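You operate a simulated robot arm through the tools that you are given. There is no shell and no other tool.

You are at the controls of a simulated robot arm. One attempt, no reset.

Task
Turn the meter plate down to 4 mA, switch off and unplug it.
Fine: by the orange dial; black dial back to 26; the plug comes out after the switch is off and goes in the middle well of the black tray. Leave the rest. Set down upright: what you pick out.
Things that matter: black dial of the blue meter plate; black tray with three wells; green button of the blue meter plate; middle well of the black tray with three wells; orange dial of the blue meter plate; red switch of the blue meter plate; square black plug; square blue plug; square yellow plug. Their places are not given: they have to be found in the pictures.

Only the result counts: the job must be done as asked and must still hold three seconds after the hand-in. Knocking over, shifting, dropping, spilling or breaking anything else fails it.

Robot
A 6-joint arm with a fingered hand, fixed in place. Base frame: the origin is on the floor under the middle of its stand, x ahead of it, y to its left, z up. Units: mm, degrees, N and s.
It reaches about 812 mm from its shoulder. Its first joint turns from -166.0 to 166.0 degrees. Payload 4 kg.
The TCP is the grasp point between the finger pads, 20 mm short of the fingertips. In the tool frame z runs along the fingers and y along their closing line. The gripper opens to 140 mm; its body begins 54 mm behind the TCP. The gripper is a hand of 3 fingers: y runs from the thumb to the fingers, the wrist lies at [0, 0, -215] in the tool frame, and closing takes about 1.5 s.
Orientation is that of the tool frame in the base frame, as a unit quaternion [x, y, z, w]. With the fingers straight down and closing along the base's y, the tool's x points along the base's -x, its y along +y and its z along -z.

Tools
- The arm moves only by the tool servo_tool. Its argument "plan" is a list that holds one entry, the list of rows, each a list of 7 numbers: the shift along the base's x, y, z in mm, then the turn, a rotation vector about the base's x, y, z in degrees, then the opening, from 0 (shut) to 1 (fully open). In form: [[[x, y, z, ax, ay, az, claw], ...]]. A call has 1 to 20 rows; each row shifts and turns the commanded pose from where the row before left it. Each row takes 0.2 s and may step no farther than 50 mm and 8.6 degrees from the row before; otherwise, or with a gripper value out of range, the whole call is refused. Where a pose cannot be reached the arm comes as near as it can. A force on the tool above 40 N (or 10 N above the force at the start of the call, whichever is more), or a blocked arm, ends the call early, and 0.2 s more pass. Each finger travels about 45 mm/s and halts on what it meets, pressing with about 28 N; the grip force reading is that of the motor and also rises with nothing between the fingers. The clock runs only during rows and for 0.2 s after the last one: add rows that do not move to give the fingers time. It gives the time, the measured TCP pose, the force on the tool (base axes), the opening and the grip force at its end, in the units of the frame above (readings bear some noise), with the torque about the TCP (base axes, N m) and any sound that the robot's microphone picked up.
- Cameras (640 x 400 px; columns grow to the right, rows downward): "scene" is fixed at [49.7, -649.7, 1547]; the picture's right is [0.74, -0.67, 0.00], its down [-0.26, -0.29, -0.92] and it looks along [0.62, 0.68, -0.39] (base axes); focal length 375 px, centre (320, 200). "wrist" rides on the gripper at [74, -43, -79] in the tool frame; the picture's right is [0.50, 0.87, 0.00], its down [-0.59, 0.34, -0.73] and it looks along [-0.64, 0.37, 0.68] (tool axes); focal length 275 px, centre (320, 200).
- camera(camera): a new picture of that camera. No time passes.
- move_column(by): moves the trunk up (or, below 0, down) by that many mm; the arm rides with it, the base frame stays. It gives what a move gives, with no picture.
- hand_shape(shape): the hand has 3 fingers and takes this shape, open, in about a second: jaw (thumb against the fingers, like two jaws); tri (thumb and two fingers); tip (a fingertip pinch); poke (one finger out to press); point (the index stretched); flat (the hand flat); cup (the hand cupped); fist (a fist). The gripper value then closes the fingers along that shape, each until it touches; the sizes above hold for jaw. It gives what a move gives, with no picture.
- pixel_to_xyz(camera, pixels): there is no depth. For up to 12 entries [column, row, z] of the newest picture of that camera ("zoom" is the newest enlarged one), the place [x, y] in the base frame at which the ray of that pixel passes the height z, good to about 3 mm. No time passes.
- inspect(camera, box): a new picture of the part [left, top, right, bottom] of that camera's present view, enlarged. No time passes.
- hand_in(): hands the job in; it is judged then, once.

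Open the gripper and draw the arm clear of the work before you hand the job in, unless the task says otherwise.

The tools are called after ">>>" as a command line: name --argument value ..., lists and objects as JSON in quotes. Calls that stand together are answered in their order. servo_tool: Moves the arm, as the interface text tells. Its arguments: {"type":"object","properties":{"plan":{"type":"array","items":{"type":"array","items":{"type":"array","items":{"type":"number"}}}}},"required":["plan"]} The other tools are called the same way: move_column (by) moves the trunk up or down; hand_shape (shape) gives the hand a shape; camera (camera) takes a picture; pixel_to_xyz (camera, pixels) gives the place at which the rays of pixels pass given heights; inspect (camera, box) takes an enlarged picture of a part of a camera's view; hand_in () hands the job in.

At the start:

```text
time_s: 0.0
tcp_pos: [422.1, -123.7, 1295.7]
ee_rot: [0.0, 1.0, 0.0, 0.0]
ft_force: [0.8, 0.2, 0.5]
moment: [0.05, 0.0, -0.02]
opening: 139.9
grasp_force: 0.1
shape: jaw
trunk travel left (down, up): [-300.0, 290.0]
```

scene: 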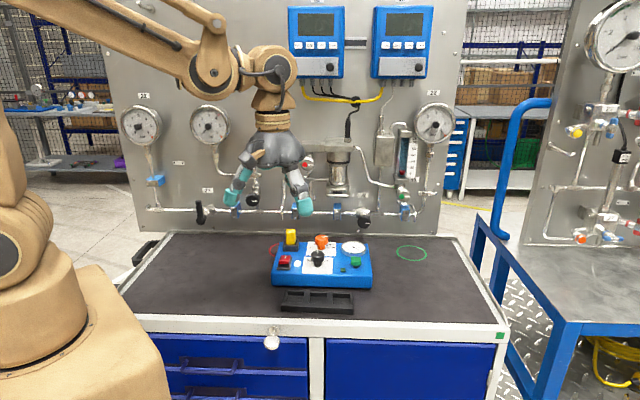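
wrist: 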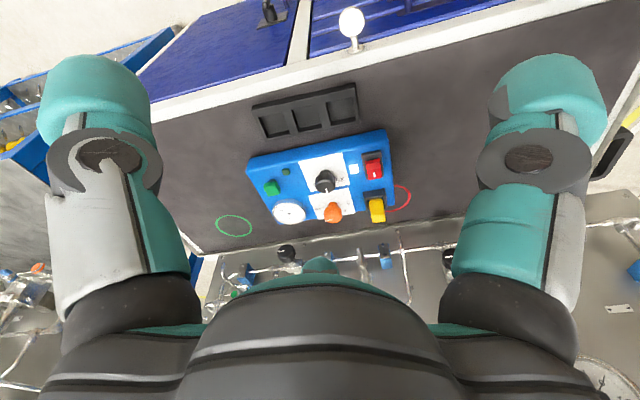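

The scene shows a blue meter plate around (322,265) with the black tray at (317,302). I'll enlarge both views for detail.

>>> inspect --camera "scene" --box '[250, 220, 394, 320]'

>>> inspect --camera "wrist" --box '[220, 70, 430, 240]'

```text
4.00 times, centred on (322, 270) of scene
```

zoom: 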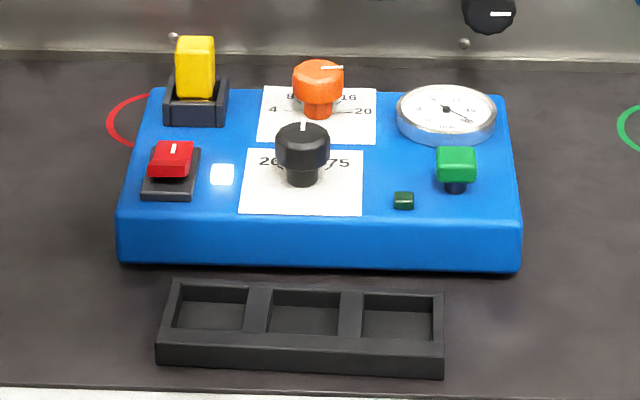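

```text
2.35 times, centred on (325, 155) of wrist
```

zoom: 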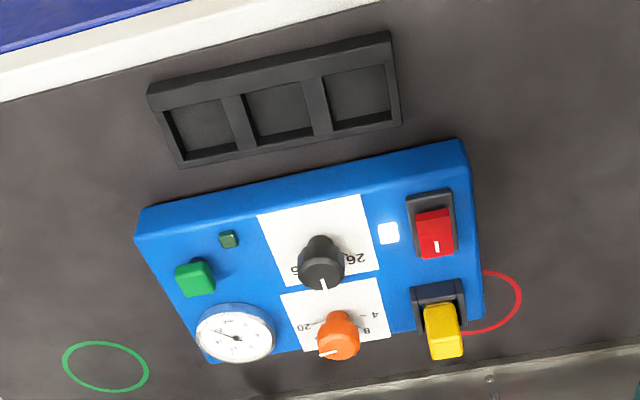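

I need the table height, so I'll cross the rays of the green ring centre, scene (412,253) and wrist (233,226), at several heights.

>>> pixel_to_xyz --camera "scene" --pixels '[[411.5, 253, 800], [411.5, 253, 850], [411.5, 253, 900], [411.5, 253, 950], [411.5, 253, 1000]]'

>>> pixel_to_xyz --camera "wrist" --pixels '[[233.5, 226, 800], [233.5, 226, 850], [233.5, 226, 900], [233.5, 226, 950], [233.5, 226, 1000]]'

```text
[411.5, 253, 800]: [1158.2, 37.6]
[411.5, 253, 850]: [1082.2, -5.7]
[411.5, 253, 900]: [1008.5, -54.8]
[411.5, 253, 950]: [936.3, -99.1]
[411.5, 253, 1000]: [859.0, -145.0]
```

```text
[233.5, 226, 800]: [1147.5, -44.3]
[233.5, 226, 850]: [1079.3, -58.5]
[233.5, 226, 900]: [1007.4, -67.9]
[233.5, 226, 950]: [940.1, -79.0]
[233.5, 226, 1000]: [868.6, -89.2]
```

The rays cross near z≈918 for the table. Now I locate the tray and plate features roughly from the scene and wrist views.

>>> pixel_to_xyz --camera "scene" --pixels '[[282, 308, 920], [353, 314, 920], [319, 300, 930], [272, 284, 920], [371, 287, 920], [319.5, 254, 1000], [322, 240, 1000], [291, 232, 1000], [285, 259, 990], [356, 260, 990], [353, 247, 990]]'

>>> pixel_to_xyz --camera "wrist" --pixels '[[326, 180, 1000], [326, 180, 980], [332, 211, 1000], [332, 211, 980], [377, 209, 1000], [377, 209, 980], [373, 168, 990], [373, 168, 970], [273, 186, 990], [273, 186, 970], [289, 211, 970]]'

```text
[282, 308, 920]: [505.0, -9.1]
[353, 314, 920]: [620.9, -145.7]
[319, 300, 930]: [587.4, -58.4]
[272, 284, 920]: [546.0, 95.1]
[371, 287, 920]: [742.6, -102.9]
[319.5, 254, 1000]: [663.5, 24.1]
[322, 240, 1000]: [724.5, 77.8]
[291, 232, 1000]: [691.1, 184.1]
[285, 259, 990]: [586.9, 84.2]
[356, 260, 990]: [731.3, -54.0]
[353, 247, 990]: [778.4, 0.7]
```

```text
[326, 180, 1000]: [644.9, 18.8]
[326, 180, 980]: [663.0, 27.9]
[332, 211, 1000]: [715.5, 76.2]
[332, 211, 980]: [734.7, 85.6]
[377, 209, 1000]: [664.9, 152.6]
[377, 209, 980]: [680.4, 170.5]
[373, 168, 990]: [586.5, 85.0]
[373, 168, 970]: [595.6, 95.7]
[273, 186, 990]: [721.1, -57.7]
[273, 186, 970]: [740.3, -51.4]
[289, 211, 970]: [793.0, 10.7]
```

Estimates: black dial ≈(655,20), orange dial ≈(722,77), yellow plug ≈(680,175), red switch ≈(587,85). I'll move the hand lower and nearer, staying well above the plate, for a close wrist view.

>>> servo_tool --plan '[[[18, 13, -20, 0, 0, 0, 1], [18, 13, -20, 0, 0, 0, 1], [18, 13, -20, 0, 0, 0, 1], [18, 13, -20, 0, 0, 0, 1], [18, 13, -20, 0, 0, 0, 1], [18, 13, -20, 0, 0, 0, 1], [18, 13, -20, 0, 0, 0, 1], [10, 10, -20, 0, 0, 0, 1], [0, 0, 0, 0, 0, 0, 1]]]'

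>>> camera --camera "wrist"

>>> camera --camera "scene"

```text
time_s: 2.0
tcp_pos: [559.0, -23.6, 1136.5]
ee_rot: [0.0, 1.0, -0.001, 0.0]
ft_force: [0.4, 0.2, 0.6]
moment: [-0.01, -0.01, -0.02]
opening: 140.0
grasp_force: 0.0
shape: jaw
trunk travel left (down, up): [-300.0, 290.0]
```

```text
taken
```

wrist: 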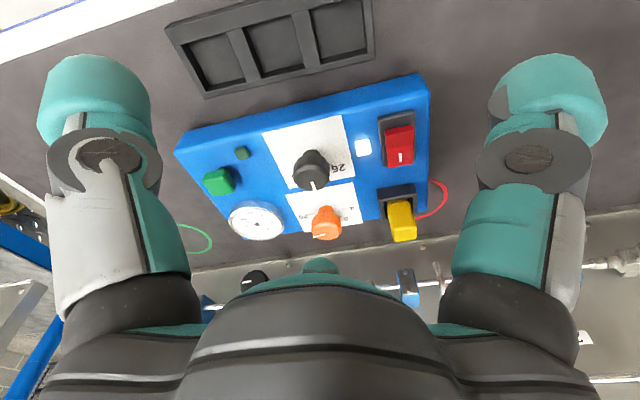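

```text
taken
```

scene: 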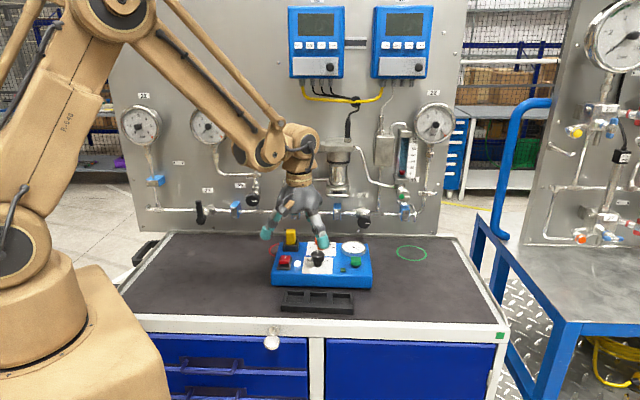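

The plate fills wrist area (175..430, 75..245). I enlarge it to read the dials and scales.

>>> inspect --camera "wrist" --box '[250, 110, 378, 250]'

>>> inspect --camera "wrist" --box '[340, 80, 468, 250]'

```text
2.86 times, centred on (314, 180) of wrist
```

zoom: 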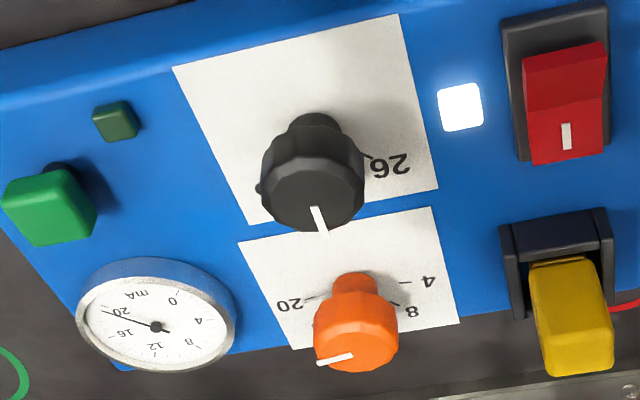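

```text
2.35 times, centred on (404, 165) of wrist
```

zoom: 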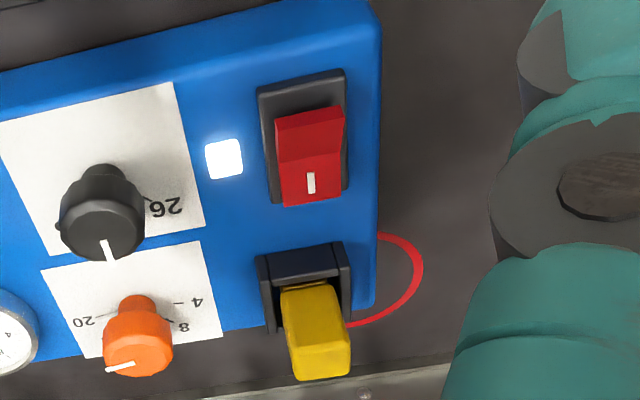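

The dials partly hide their scales from this angle. I tilt the hand about 25° so that the wrist camera looks down more steeply at the plate, while the TCP stays at z≈1115.

>>> servo_tool --plan '[[[18, 11, -5, -3.125, 5.41, 0, 1], [18, 11, -5, -3.125, 5.41, 0, 1], [18, 12, -5, -3.125, 5.41, 0, 1], [18, 12, -5, -3.125, 5.41, 0, 1], [0, 0, 0, 0, 0, 0, 1]]]'

>>> camera --camera "wrist"

>>> inspect --camera "wrist" --box '[180, 60, 460, 260]'

```text
time_s: 3.2
tcp_pos: [630.7, 22.3, 1117.0]
ee_rot: [0.0, 0.976, -0.109, -0.187]
ft_force: [-0.2, -0.9, -0.1]
moment: [0.0, -0.04, -0.01]
opening: 139.6
grasp_force: 0.0
shape: jaw
trunk travel left (down, up): [-300.0, 290.0]
```

```text
taken
```

wrist: 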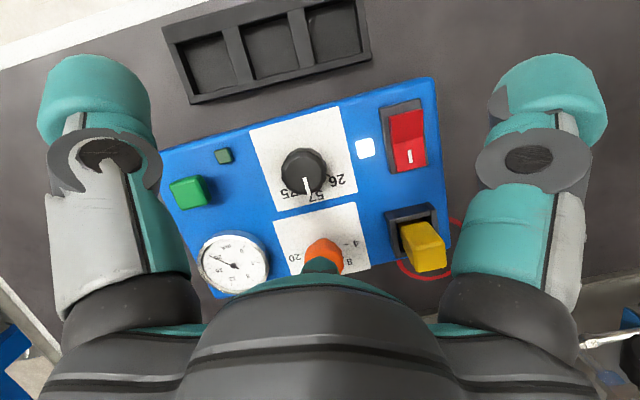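

```text
2.00 times, centred on (320, 160) of wrist
```

zoom: 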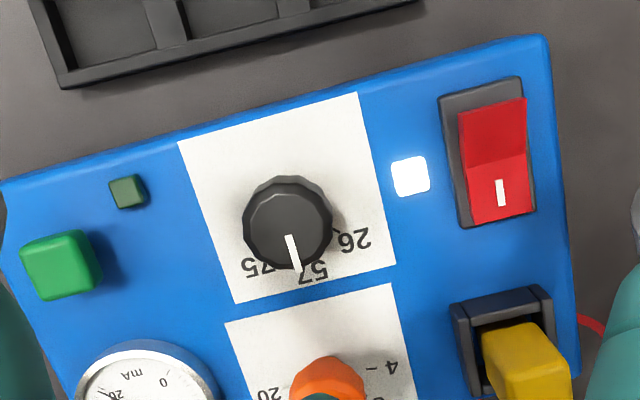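

The black dial's scale reads 26 / 57 / 75, pointer near 57. I shift further over (by +60,+35) to see the orange dial and gauge from above too.

>>> servo_tool --plan '[[[20, 12, 0, 0, 0, 0, 1], [20, 12, 0, 0, 0, 0, 1], [20, 11, 0, 0, 0, 0, 1], [0, 0, 0, 0, 0, 0, 1]]]'

>>> camera --camera "wrist"

>>> inspect --camera "wrist" --box '[180, 60, 460, 260]'

```text
time_s: 4.0
tcp_pos: [682.8, 56.9, 1118.8]
ee_rot: [0.0, 0.975, -0.109, -0.192]
ft_force: [-19.1, -3.0, 3.1]
moment: [0.11, -0.51, 0.43]
opening: 139.9
grasp_force: 0.0
shape: jaw
trunk travel left (down, up): [-300.0, 290.0]
stopped in row 4: the force on the tool passed its limit at 51 N (the readings are from after the stop); the commanded pose is now the measured one
```

```text
taken
```

wrist: 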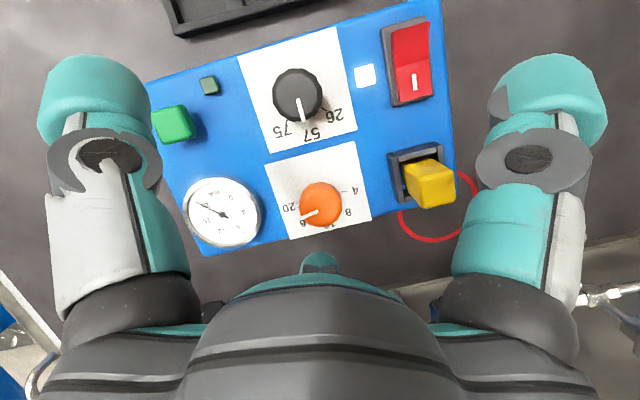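

```text
2.00 times, centred on (320, 160) of wrist
```

zoom: 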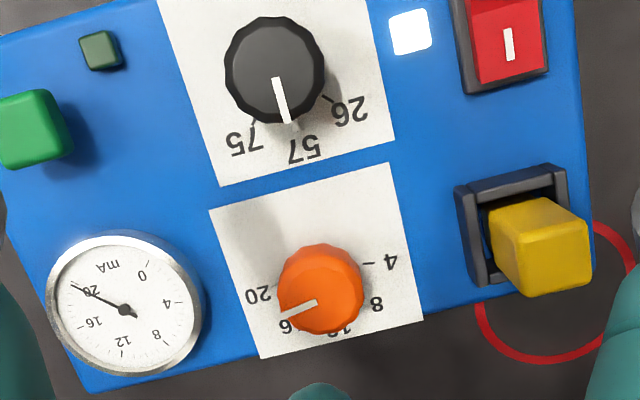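

The call stopped on a 51 N force: something of the wrist probably met the panel behind. I look at the scene before backing off.

>>> camera --camera "scene"

>>> inspect --camera "scene" --box '[220, 100, 420, 300]'

>>> pixel_to_xyz --camera "wrist" --pixels '[[298, 95, 1000], [298, 95, 990], [320, 203, 1000], [320, 203, 990], [440, 186, 1010], [440, 186, 990], [414, 82, 990], [172, 123, 990], [172, 123, 975], [222, 212, 975]]'

```text
taken
```

scene: 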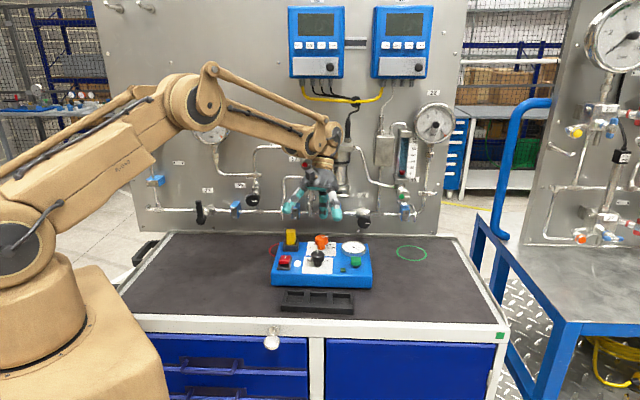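

```text
2.00 times, centred on (320, 200) of scene
```

zoom: 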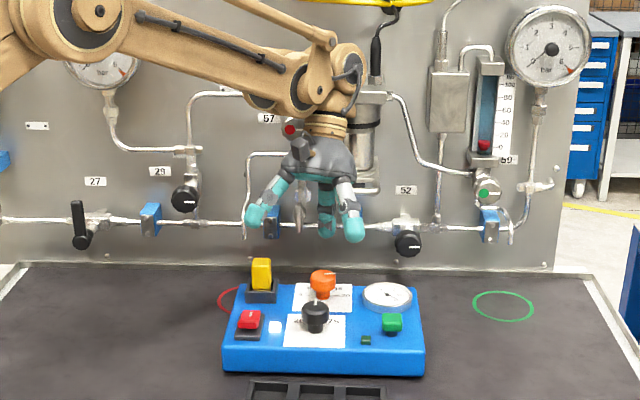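

```text
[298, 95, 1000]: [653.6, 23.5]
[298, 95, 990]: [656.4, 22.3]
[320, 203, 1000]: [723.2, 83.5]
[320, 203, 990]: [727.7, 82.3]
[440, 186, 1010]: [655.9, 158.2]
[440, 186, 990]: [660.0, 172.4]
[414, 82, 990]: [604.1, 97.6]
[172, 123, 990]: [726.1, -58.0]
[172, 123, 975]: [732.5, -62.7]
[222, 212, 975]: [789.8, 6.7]
```

The back of the hand seems to touch the fittings on the rear panel. I back off by (-55,-35), rise a little and turn the tilt back to vertical.

>>> servo_tool --plan '[[[-20, -12, 0, 0, 0, 0, 1], [-20, -12, 0, 0, 0, 0, 1], [-15, -10, 5, 3.125, -5.41, 0, 1], [0, 0, 5, 3.125, -5.41, 0, 1], [0, 0, 5, 3.125, -5.41, 0, 1], [0, 0, 5, 3.125, -5.41, 0, 1], [0, 0, 0, 0, 0, 0, 1]]]'

>>> pixel_to_xyz --camera "scene" --pixels '[[170, 234, 918], [320, 235, 918], [430, 236, 918], [345, 210, 1000], [345, 210, 1050], [280, 210, 1050], [255, 196, 1050], [364, 220, 1000]]'

```text
time_s: 5.6
tcp_pos: [630.3, 23.0, 1137.1]
ee_rot: [0.001, 1.0, -0.001, -0.004]
ft_force: [-0.3, -0.4, -0.1]
moment: [0.03, 0.03, -0.02]
opening: 139.9
grasp_force: 0.0
shape: jaw
trunk travel left (down, up): [-300.0, 290.0]
```

```text
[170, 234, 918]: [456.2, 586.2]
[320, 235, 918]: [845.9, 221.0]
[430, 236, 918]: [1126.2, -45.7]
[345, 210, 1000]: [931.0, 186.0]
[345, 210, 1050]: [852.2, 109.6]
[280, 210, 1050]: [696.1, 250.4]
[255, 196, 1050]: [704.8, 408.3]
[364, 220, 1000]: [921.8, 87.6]
```

Now free of contact, the hand is vertical at z=1137. I check the hand's finger layout in the scene view and get a fresh wrist view.

>>> inspect --camera "scene" --box '[260, 120, 380, 280]'

>>> camera --camera "wrist"

```text
2.50 times, centred on (320, 200) of scene
```

zoom: 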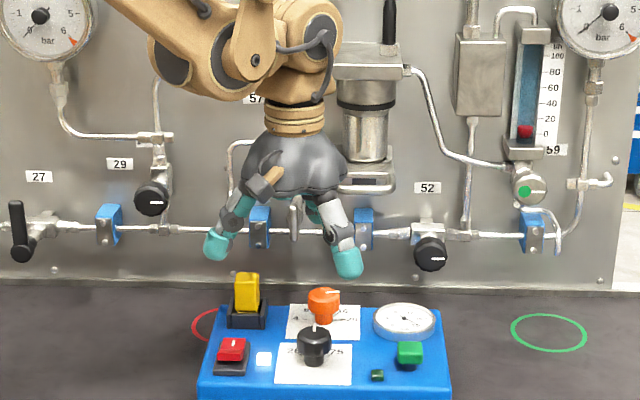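

```text
taken
```

wrist: 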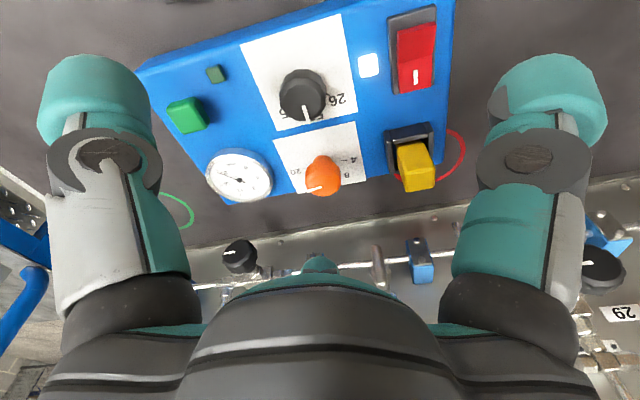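

Three fingers spread around the palm. I try the "tri" shape here in free air to see how the fingers are arranged for gripping a round knob.

>>> hand_shape --shape "tri"

>>> camera --camera "wrist"

>>> inspect --camera "scene" --box '[260, 120, 380, 280]'

```text
time_s: 6.5
tcp_pos: [629.1, 22.4, 1136.3]
ee_rot: [0.001, 1.0, -0.001, -0.005]
ft_force: [0.7, -0.5, -0.3]
moment: [-0.01, 0.0, 0.01]
opening: 140.1
grasp_force: 0.1
shape: tri
trunk travel left (down, up): [-300.0, 290.0]
```

```text
taken
```

wrist: 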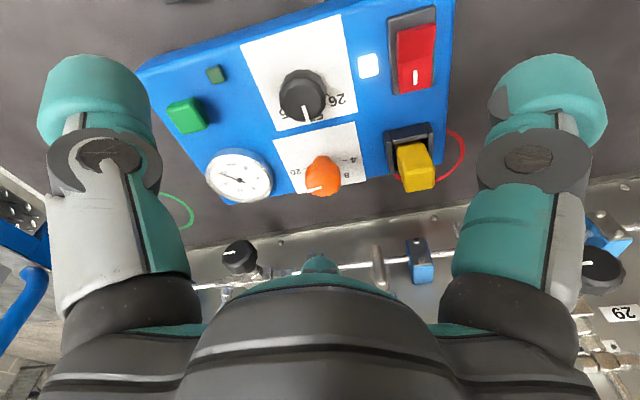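

```text
2.50 times, centred on (320, 200) of scene
```

zoom: 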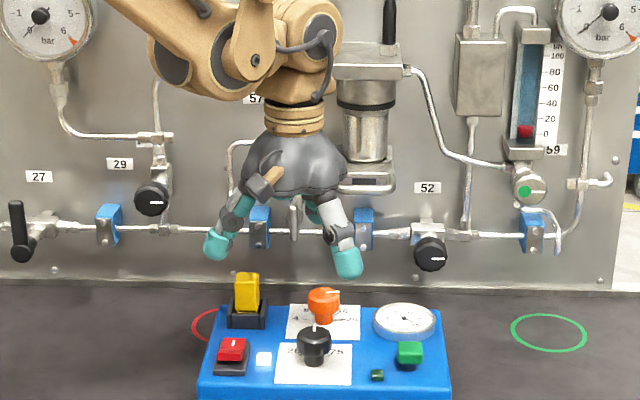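

The "tri" shape looks the same when open. I half-close the fingers in the air to see where the tips go.

>>> servo_tool --plan '[[[0, 0, 0, 0, 0, 0, 0.5], [0, 0, 0, 0, 0, 0, 0.5], [0, 0, 0, 0, 0, 0, 0.5], [0, 0, 0, 0, 0, 0, 0.5], [0, 0, 0, 0, 0, 0, 0.5], [0, 0, 0, 0, 0, 0, 0.5]]]'

>>> camera --camera "wrist"

>>> inspect --camera "scene" --box '[260, 120, 380, 280]'

```text
time_s: 7.9
tcp_pos: [630.2, 23.1, 1136.3]
ee_rot: [0.001, 1.0, -0.001, -0.004]
ft_force: [0.1, 0.6, 0.2]
moment: [0.01, -0.01, 0.0]
opening: 70.4
grasp_force: 0.0
shape: tri
trunk travel left (down, up): [-300.0, 290.0]
```

```text
taken
```

wrist: 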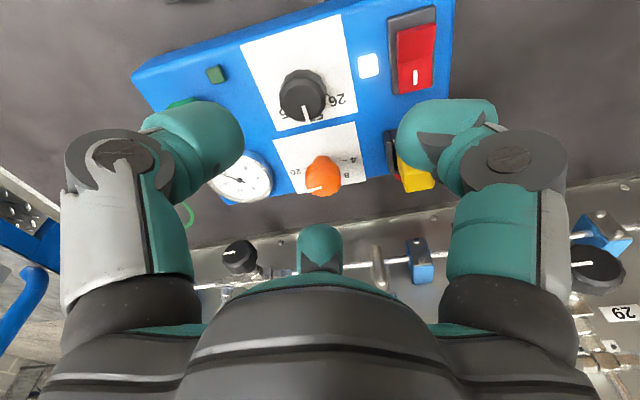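

```text
2.50 times, centred on (320, 200) of scene
```

zoom: 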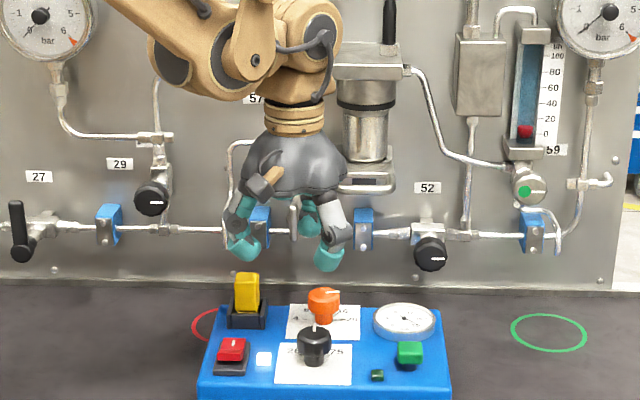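

In "tri" the fingertips converge evenly, good for round knobs. I hover over the black dial at about (654,22), TCP at z≈1060, which is still above everything on the plate.

>>> servo_tool --plan '[[[12, 0, -25, 0, 0, 0, 0.5], [12, -1, -25, 0, 0, 0, 0.5], [0, 0, -26, 0, 0, 0, 0.5], [0, 0, 0, 0, 0, 0, 0.5]]]'

>>> camera --camera "wrist"

>>> inspect --camera "wrist" --box '[200, 60, 440, 260]'

>>> inspect --camera "scene" --box '[260, 190, 380, 310]'

```text
time_s: 8.9
tcp_pos: [652.9, 23.0, 1059.7]
ee_rot: [0.0, 1.0, -0.001, -0.004]
ft_force: [-0.1, 0.4, 0.3]
moment: [0.0, -0.01, -0.03]
opening: 70.5
grasp_force: 0.1
shape: tri
trunk travel left (down, up): [-300.0, 290.0]
```

```text
taken
```

wrist: 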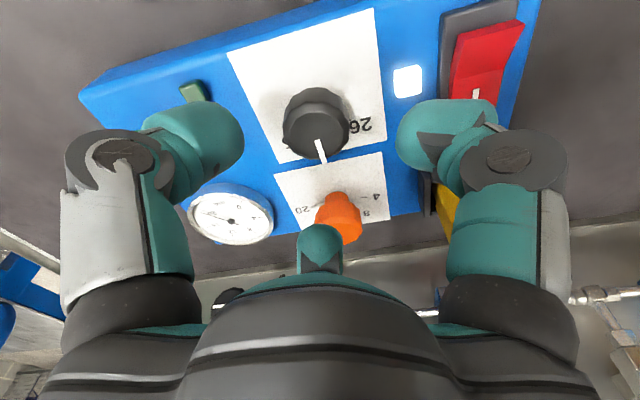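

```text
2.00 times, centred on (320, 160) of wrist
```

zoom: 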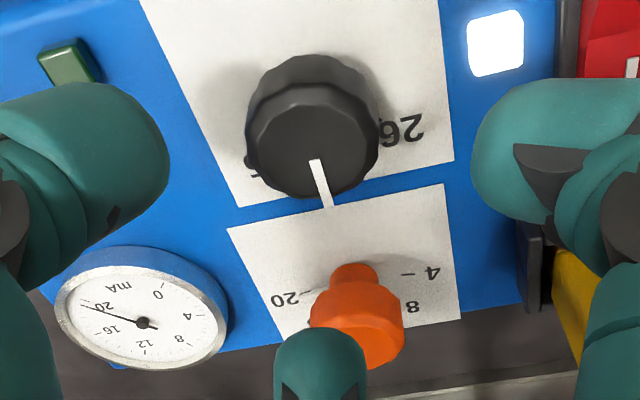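

```text
3.33 times, centred on (320, 250) of scene
```

zoom: 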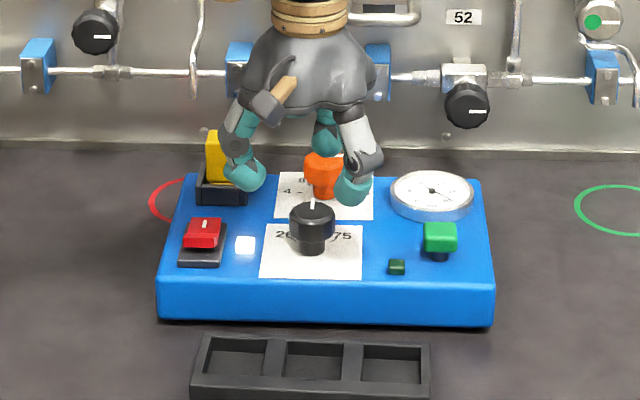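

I refine the black knob's centre from both views: wrist (316,131.5) and scene (317.6,253.8).

>>> pixel_to_xyz --camera "wrist" --pixels '[[316, 131.5, 1000], [316, 131.5, 1005], [316, 131.5, 995], [339, 216, 1000], [339, 216, 1005], [231, 214, 975]]'

>>> pixel_to_xyz --camera "scene" --pixels '[[317.6, 254, 1000], [317.6, 254, 1005], [317.6, 254, 995]]'

```text
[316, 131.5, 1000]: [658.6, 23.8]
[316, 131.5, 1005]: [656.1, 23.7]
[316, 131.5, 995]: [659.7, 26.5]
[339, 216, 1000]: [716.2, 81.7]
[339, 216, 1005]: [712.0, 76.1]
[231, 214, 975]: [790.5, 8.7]
```

```text
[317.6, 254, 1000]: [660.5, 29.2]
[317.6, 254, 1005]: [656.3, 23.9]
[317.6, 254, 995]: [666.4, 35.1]
```

The views agree on a centre (656,23.5) with the top at z≈1004. I move +3 in x and descend to TCP z≈995, with the fingers at 0.5 around the knob.

>>> servo_tool --plan '[[[3, 0.5, -15, 0, 0, 0, 0.5], [0, 0, -15, 0, 0, 0, 0.5], [0, 0, -15, 0, 0, 0, 0.5], [0, 0, -10, 0, 0, 0, 0.5], [0, 0, -10, 0, 0, 0, 0.5], [0, 0, 0, 0, 0, 0, 0.5]]]'

>>> camera --camera "wrist"

>>> inspect --camera "scene" --box '[260, 190, 380, 310]'

```text
time_s: 10.3
tcp_pos: [655.5, 23.1, 996.2]
ee_rot: [0.0, 1.0, 0.0, -0.004]
ft_force: [0.3, -0.6, -0.3]
moment: [-0.01, -0.02, -0.02]
opening: 70.5
grasp_force: 0.0
shape: tri
trunk travel left (down, up): [-300.0, 290.0]
```

```text
taken
```

wrist: 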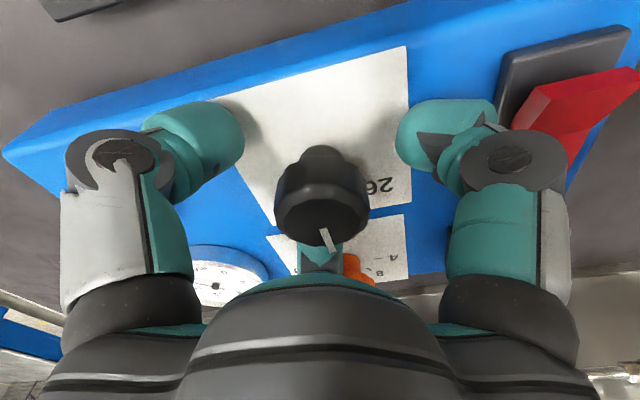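

```text
3.33 times, centred on (320, 250) of scene
```

zoom: 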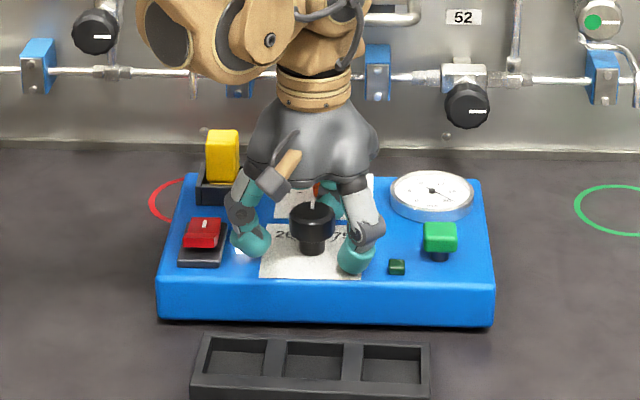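

The knob sits centred between the three fingers at wrist (322,200). I close the fingers on it.

>>> servo_tool --plan '[[[0, 0, 0, 0, 0, 0, 0.2], [0, 0, 0, 0, 0, 0, 0.0], [0, 0, 0, 0, 0, 0, 0.0], [0, 0, 0, 0, 0, 0, 0.0], [0, 0, 0, 0, 0, 0, 0.0], [0, 0, 0, 0, 0, 0, 0.0]]]'

>>> camera --camera "wrist"

>>> inspect --camera "scene" --box '[260, 190, 380, 310]'

```text
time_s: 11.7
tcp_pos: [657.0, 22.7, 995.1]
ee_rot: [0.0, 1.0, -0.001, -0.005]
ft_force: [-6.1, 1.2, 0.7]
moment: [-0.08, 0.05, -0.03]
opening: 29.2
grasp_force: 28.0
shape: tri
trunk travel left (down, up): [-300.0, 290.0]
```

```text
taken
```

wrist: 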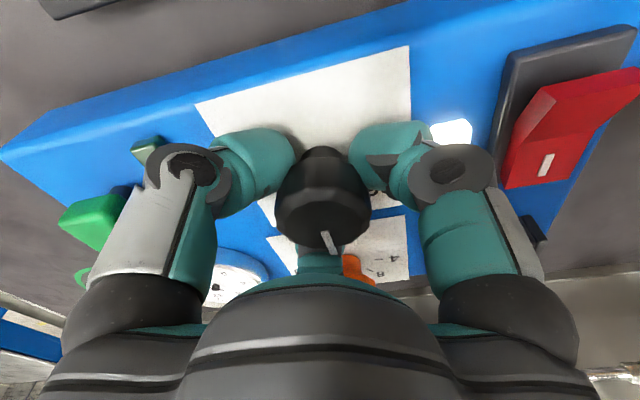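

```text
3.33 times, centred on (320, 250) of scene
```

zoom: 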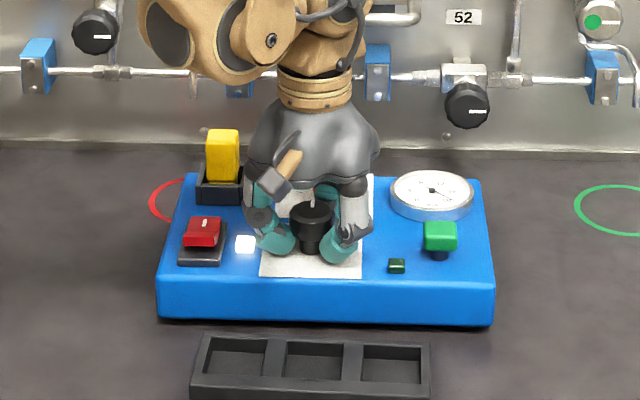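

All three fingers hold the knob (28 N, opening 29 mm). I turn it 45° counter-clockwise, from 57 toward 26.

>>> servo_tool --plan '[[[0, 0, 0, 0, 0, 5, 0], [0, 0, 0, 0, 0, 8, 0], [0, 0, 0, 0, 0, 8, 0], [0, 0, 0, 0, 0, 8, 0], [0, 0, 0, 0, 0, 8, 0], [0, 0, 0, 0, 0, 8, 0], [0, 0, 0, 0, 0, 0, 0], [0, 0, 0, 0, 0, 0, 0]]]'

>>> camera --camera "wrist"

>>> inspect --camera "scene" --box '[260, 190, 380, 310]'

```text
time_s: 13.5
tcp_pos: [658.0, 23.4, 996.6]
ee_rot: [-0.383, 0.924, -0.002, -0.006]
ft_force: [-7.3, 3.2, 0.7]
moment: [-0.1, -0.04, -0.08]
opening: 28.8
grasp_force: 28.1
shape: tri
trunk travel left (down, up): [-300.0, 290.0]
```

```text
taken
```

wrist: 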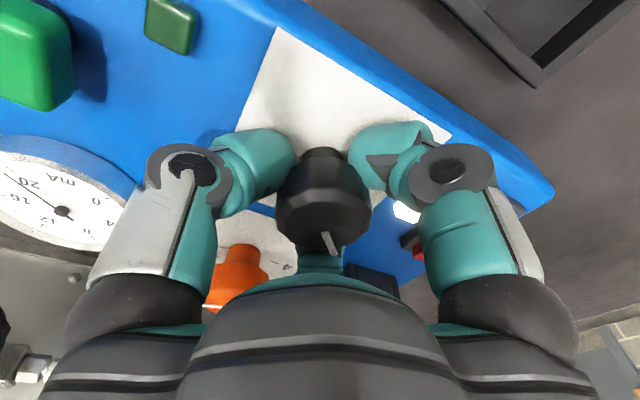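

```text
3.33 times, centred on (320, 250) of scene
```

zoom: 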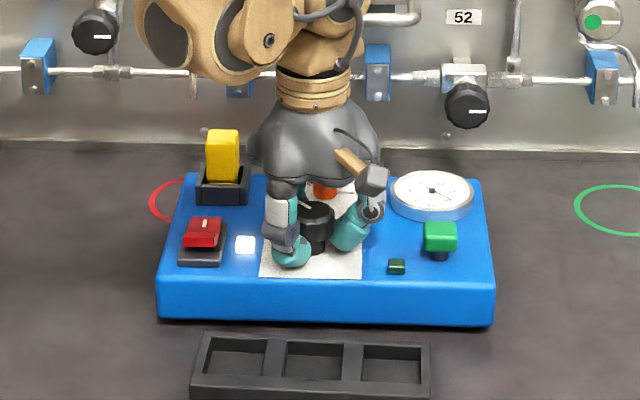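

The pointer moved with the hand. I open the fingers, rise straight up, then look at the scale.

>>> servo_tool --plan '[[[0, 0, 0, 0, 0, 0, 0.4], [0, 0, 0, 0, 0, 0, 0.5], [0, 0, 0, 0, 0, 0, 0.5], [0, 0, 0, 0, 0, 0, 0.5], [0, 0, 20, 0, 0, 0, 0.5], [0, 0, 30, 0, 0, 0, 0.5], [0, 0, 40, 0, 0, 0, 0.5], [0, 0, 0, 0, 0, 0, 0.5]]]'

>>> camera --camera "wrist"

>>> inspect --camera "scene" --box '[260, 190, 380, 310]'

```text
time_s: 15.3
tcp_pos: [656.8, 23.3, 1085.1]
ee_rot: [-0.382, 0.924, -0.003, -0.004]
ft_force: [0.4, 0.0, -0.1]
moment: [0.0, 0.03, 0.01]
opening: 69.6
grasp_force: 0.2
shape: tri
trunk travel left (down, up): [-300.0, 290.0]
```

```text
taken
```

wrist: 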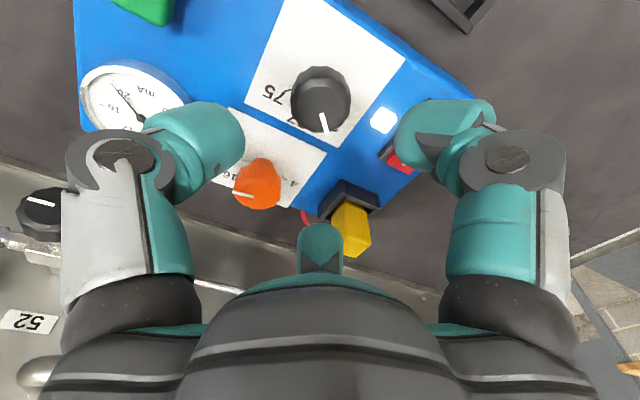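

```text
3.33 times, centred on (320, 250) of scene
```

zoom: 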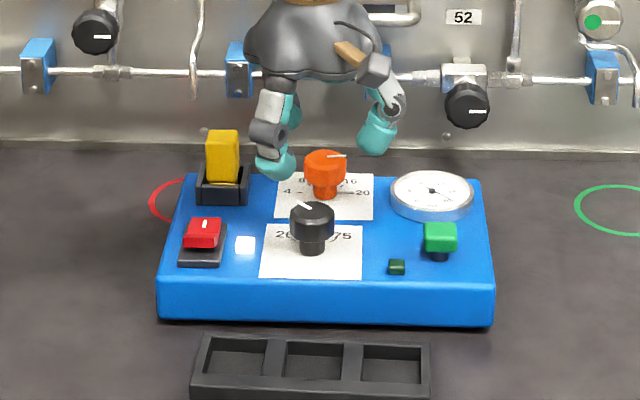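

The black pointer has moved toward 26. I enlarge to verify the angle.

>>> inspect --camera "wrist" --box '[220, 50, 420, 175]'

>>> inspect --camera "scene" --box '[295, 230, 345, 275]'

```text
3.20 times, centred on (320, 112) of wrist
```

zoom: 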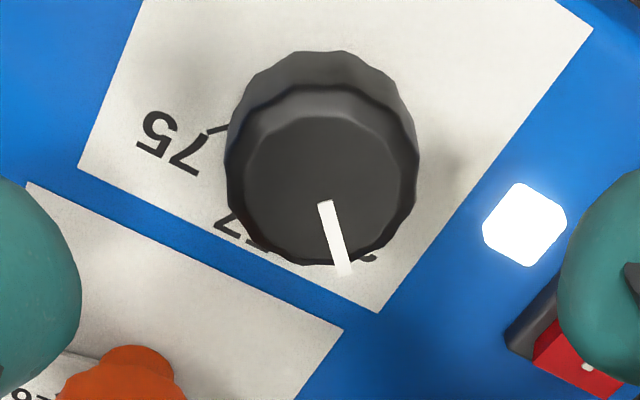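

```text
8.89 times, centred on (320, 252) of scene
```

zoom: 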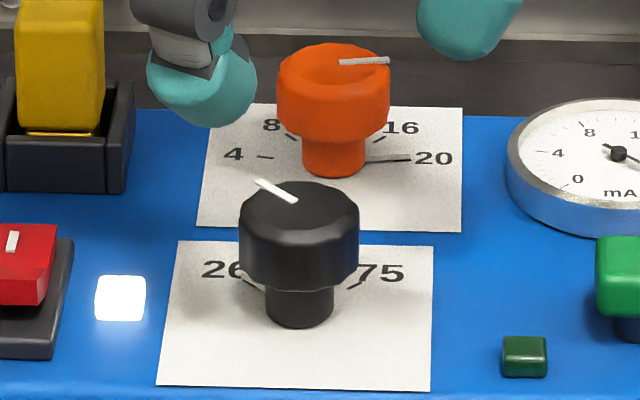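

The black pointer is about +45° from plate-up, i.e. on 26. Next, the orange dial at ≈(723,82): I hover there at z≈1085 while turning the hand by −120°, to have room for the ~160° counter-clockwise turn.

>>> servo_tool --plan '[[[4.4, 3.93, 0, 0, 0, -8, 0.45], [4.4, 3.93, 0, 0, 0, -8, 0.45], [4.4, 3.93, 0, 0, 0, -8, 0.45], [4.4, 3.93, 0, 0, 0, -8, 0.45], [4.4, 3.93, 0, 0, 0, -8, 0.45], [4.4, 3.93, 0, 0, 0, -8, 0.45], [4.4, 3.93, 0, 0, 0, -8, 0.45], [4.4, 3.93, 0, 0, 0, -8, 0.45], [4.4, 3.93, 0, 0, 0, -8, 0.45], [4.4, 3.93, 0, 0, 0, -8, 0.45], [4.4, 3.93, 0, 0, 0, -8, 0.45], [4.4, 3.93, 0, 0, 0, -8, 0.45], [4.4, 3.93, 0, 0, 0, -8, 0.45], [4.4, 3.93, 0, 0, 0, -8, 0.45], [4.4, 3.93, 0, 0, 0, -8, 0.45], [0, 0, 0, 0, 0, 0, 0.45]]]'

>>> camera --camera "wrist"

>>> inspect --camera "wrist" --box '[200, 60, 440, 260]'

>>> inspect --camera "scene" --box '[260, 190, 380, 310]'

```text
time_s: 18.7
tcp_pos: [721.8, 80.9, 1086.1]
ee_rot: [0.61, 0.793, 0.001, -0.004]
ft_force: [0.8, -0.5, -0.3]
moment: [0.0, 0.01, 0.02]
opening: 63.5
grasp_force: 0.1
shape: tri
trunk travel left (down, up): [-300.0, 290.0]
```

```text
taken
```

wrist: 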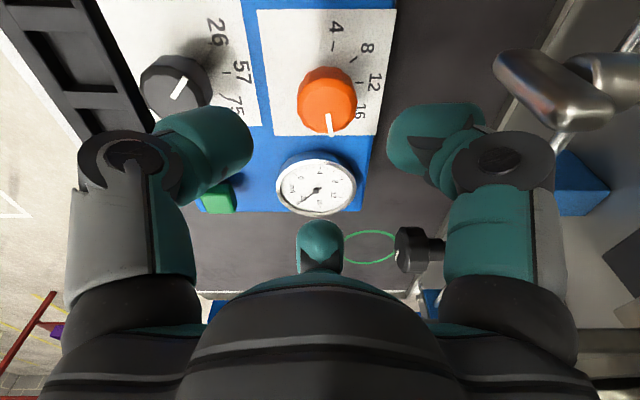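

```text
2.00 times, centred on (320, 160) of wrist
```

zoom: 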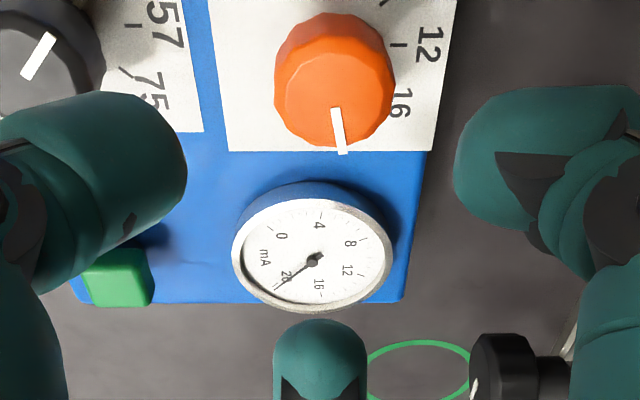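

```text
3.33 times, centred on (320, 250) of scene
```

zoom: 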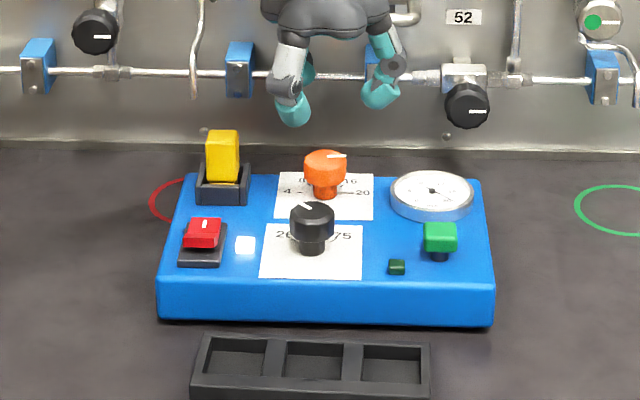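

The gauge reads 20 and the dial labels are clear. I refine the orange knob centre with wrist pixel (327.5,105) and scene (321.5,238).

>>> pixel_to_xyz --camera "wrist" --pixels '[[327.5, 105, 1000], [327.5, 105, 1005], [327.5, 100, 995], [331.5, 136.5, 1003], [327.5, 114, 1003], [346, 54, 960], [367, 92, 960], [362, 112, 960]]'

>>> pixel_to_xyz --camera "scene" --pixels '[[321.5, 238.3, 1000], [321.5, 238.3, 1005]]'

```text
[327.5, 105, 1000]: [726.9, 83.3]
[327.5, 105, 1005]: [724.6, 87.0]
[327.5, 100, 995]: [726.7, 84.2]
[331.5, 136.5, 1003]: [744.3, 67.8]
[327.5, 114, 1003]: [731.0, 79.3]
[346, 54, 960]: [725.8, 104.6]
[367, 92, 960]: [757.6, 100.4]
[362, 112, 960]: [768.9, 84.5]
```

```text
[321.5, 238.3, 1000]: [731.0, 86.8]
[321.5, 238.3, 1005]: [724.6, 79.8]
```

I enlarge the orange scale to measure the mark angles precisely.

>>> inspect --camera "wrist" --box '[270, 5, 398, 135]'

```text
3.08 times, centred on (334, 70) of wrist
```

zoom: 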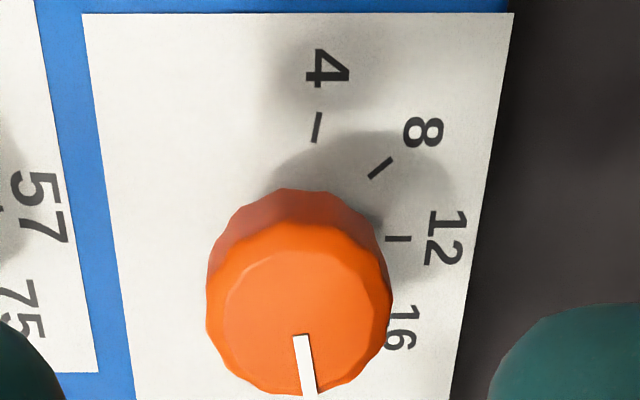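

I query the tick ends and card corners on the plate plane (z≈962) from this enlarged picture.

>>> pixel_to_xyz --camera "zoom" --pixels '[[321, 113, 962], [315, 142, 962], [391, 158, 962], [370, 178, 962], [411, 239, 962], [386, 239, 962], [402, 327, 962], [82, 14, 962], [513, 13, 962], [300, 312, 1003], [303, 336, 1003], [312, 394, 1003]]'

```text
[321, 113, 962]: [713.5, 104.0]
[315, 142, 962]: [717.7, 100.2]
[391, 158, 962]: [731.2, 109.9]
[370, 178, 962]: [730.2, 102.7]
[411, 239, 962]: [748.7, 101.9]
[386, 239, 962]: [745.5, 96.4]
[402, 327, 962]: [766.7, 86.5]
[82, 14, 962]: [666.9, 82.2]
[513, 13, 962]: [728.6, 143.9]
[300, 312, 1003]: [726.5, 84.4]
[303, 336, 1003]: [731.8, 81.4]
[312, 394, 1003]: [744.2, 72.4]
```

The ticks are 40° apart (4 at +80°, 20 at −80° from plate-up), and the pointer sits on 20. So I need about +160° counter-clockwise. I centre on (726,82), turn the hand +15° so that no finger points at the gauge, and descend to z≈996.

>>> servo_tool --plan '[[[2, 0.5, 0, 0, 0, 7.5, 0.45], [2, 0.5, 0, 0, 0, 7.5, 0.45], [0, 0, -20, 0, 0, 0, 0.45], [0, 0, -20, 0, 0, 0, 0.45], [0, 0, -15, 0, 0, 0, 0.45], [0, 0, -15, 0, 0, 0, 0.45], [0, 0, -10, 0, 0, 0, 0.45], [0, 0, -10, 0, 0, 0, 0.45], [0, 0, 0, 0, 0, 0, 0.45]]]'

>>> camera --camera "wrist"

>>> inspect --camera "scene" --box '[260, 190, 380, 310]'

```text
time_s: 19.5
tcp_pos: [724.9, 77.1, 1080.3]
ee_rot: [0.502, 0.865, 0.003, -0.002]
ft_force: [-12.6, -16.6, 25.7]
moment: [1.28, -1.73, -0.91]
opening: 63.4
grasp_force: 0.1
shape: tri
trunk travel left (down, up): [-300.0, 290.0]
stopped in row 3: the force on the tool passed its limit at 69 N (the readings are from after the stop); the commanded pose is now the measured one
```

```text
taken
```

wrist: 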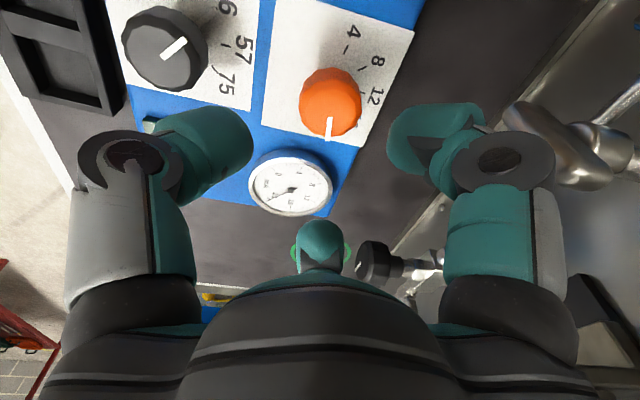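

```text
3.33 times, centred on (320, 250) of scene
```

zoom: 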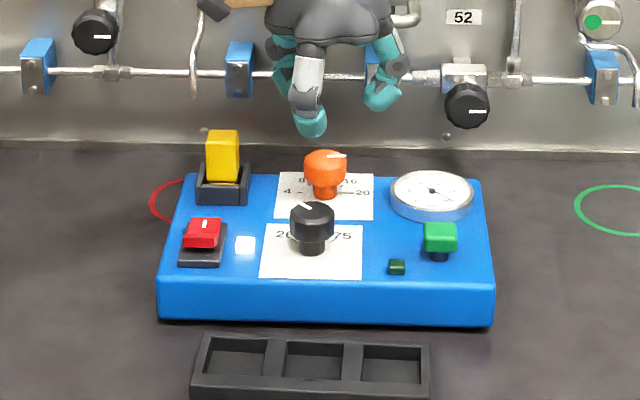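

The push came from the -n/upward side; force and moment place the contact near (770,88,1136), which is the drain loop of the filter on the rear panel (scene (339,191)). I back away up and toward the base.

>>> servo_tool --plan '[[[-5, -5, 12, 0, 0, 0, 0.45], [-15, -15, 12, 0, 0, 0, 0.45], [-20, -20, 12, 0, 0, 0, 0.45], [-20, -20, 0, 0, 0, 0, 0.45], [0, 0, 0, 0, 0, 0, 0.45]]]'

>>> inspect --camera "scene" --box '[260, 120, 400, 290]'

>>> camera --camera "wrist"

```text
time_s: 20.7
tcp_pos: [670.3, 22.2, 1109.3]
ee_rot: [0.5, 0.866, 0.002, -0.003]
ft_force: [0.0, 0.2, -0.1]
moment: [0.01, 0.0, 0.01]
opening: 63.1
grasp_force: 0.1
shape: tri
trunk travel left (down, up): [-300.0, 290.0]
```

```text
2.35 times, centred on (330, 205) of scene
```

zoom: 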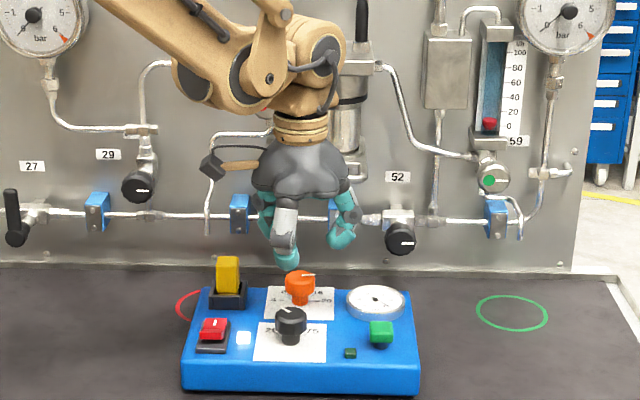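

```text
taken
```

wrist: 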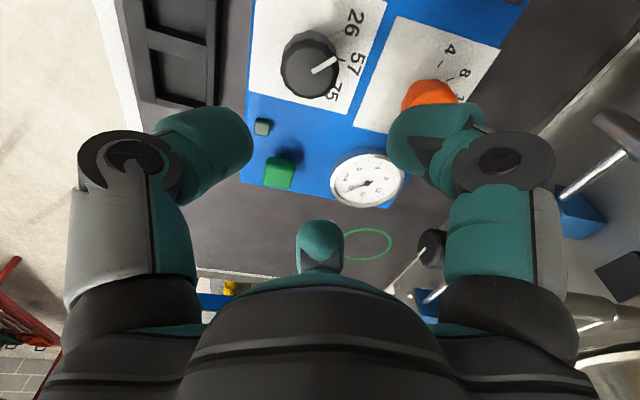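

I'm clear of it now. The drain loop overhangs close behind the orange dial, so I'll lean the hand 25° away from it (wrist toward azimuth 150°). First I tilt here in free air.

>>> servo_tool --plan '[[[0, 0, 0, -4.17, -7.22, 0, 0.45], [0, 0, 0, -4.17, -7.22, 0, 0.45], [0, 0, 0, -4.17, -7.22, 0, 0.45], [10, 10, -20, 0, 0, 0, 0.45], [10, 10, -20, 0, 0, 0, 0.45], [0, 0, -20, 0, 0, 0, 0.45], [0, 0, 0, 0, 0, 0, 0.45]]]'

>>> camera --camera "wrist"

>>> inspect --camera "scene" --box '[260, 150, 390, 290]'

```text
time_s: 22.3
tcp_pos: [687.8, 42.0, 1050.8]
ee_rot: [0.488, 0.846, 0.002, 0.214]
ft_force: [0.4, -0.3, 0.1]
moment: [-0.02, -0.01, 0.01]
opening: 63.2
grasp_force: 0.1
shape: tri
trunk travel left (down, up): [-300.0, 290.0]
```

```text
taken
```

wrist: 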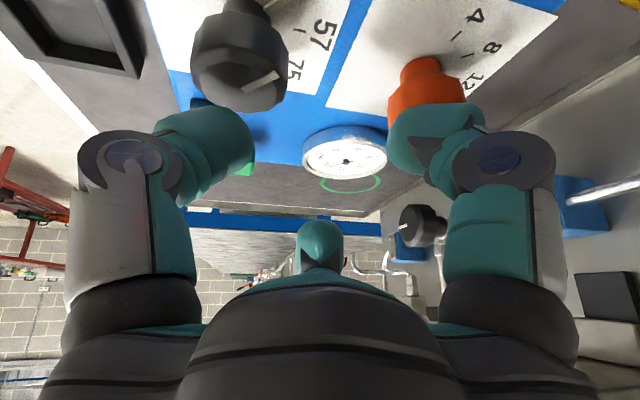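

```text
2.86 times, centred on (325, 220) of scene
```

zoom: 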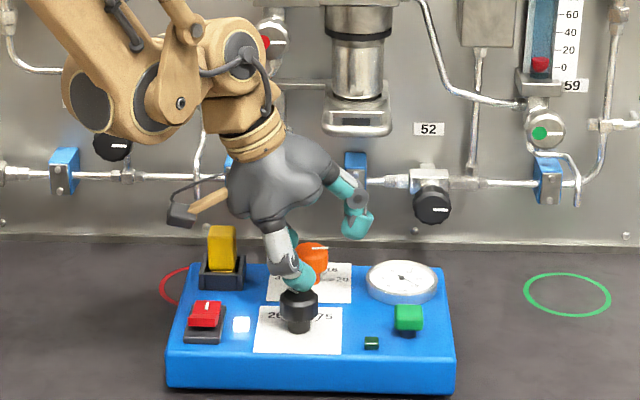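

The tilted hand is well clear of the filter now. I move over the orange dial to (726,82) at z≈1045.

>>> servo_tool --plan '[[[13, 13, 0, 0, 0, 0, 0.5], [13, 13, 0, 0, 0, 0, 0.5], [12, 14, -4, 0, 0, 0, 0.5], [0, 0, 0, 0, 0, 0, 0.5]]]'

>>> camera --camera "wrist"

>>> inspect --camera "scene" --box '[260, 150, 390, 290]'

```text
time_s: 23.3
tcp_pos: [725.4, 80.9, 1047.0]
ee_rot: [0.489, 0.846, 0.001, 0.213]
ft_force: [-1.0, 0.0, 0.0]
moment: [0.0, 0.04, 0.01]
opening: 69.3
grasp_force: 0.1
shape: tri
trunk travel left (down, up): [-300.0, 290.0]
```

```text
taken
```

wrist: 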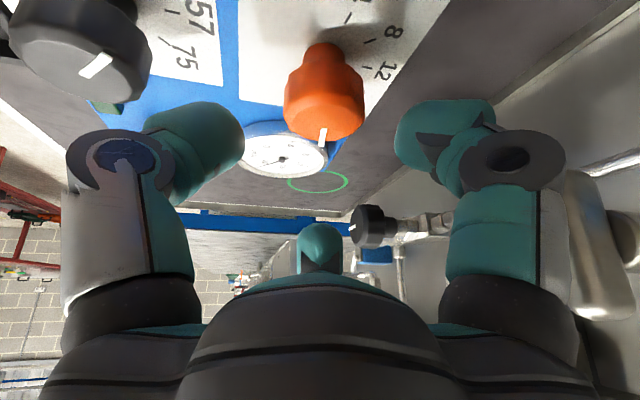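

```text
2.86 times, centred on (325, 220) of scene
```

zoom: 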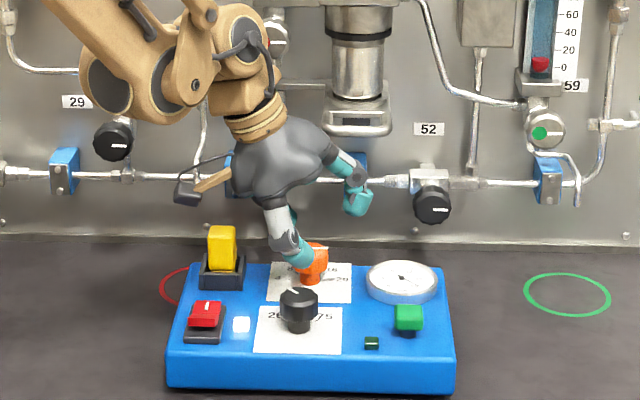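

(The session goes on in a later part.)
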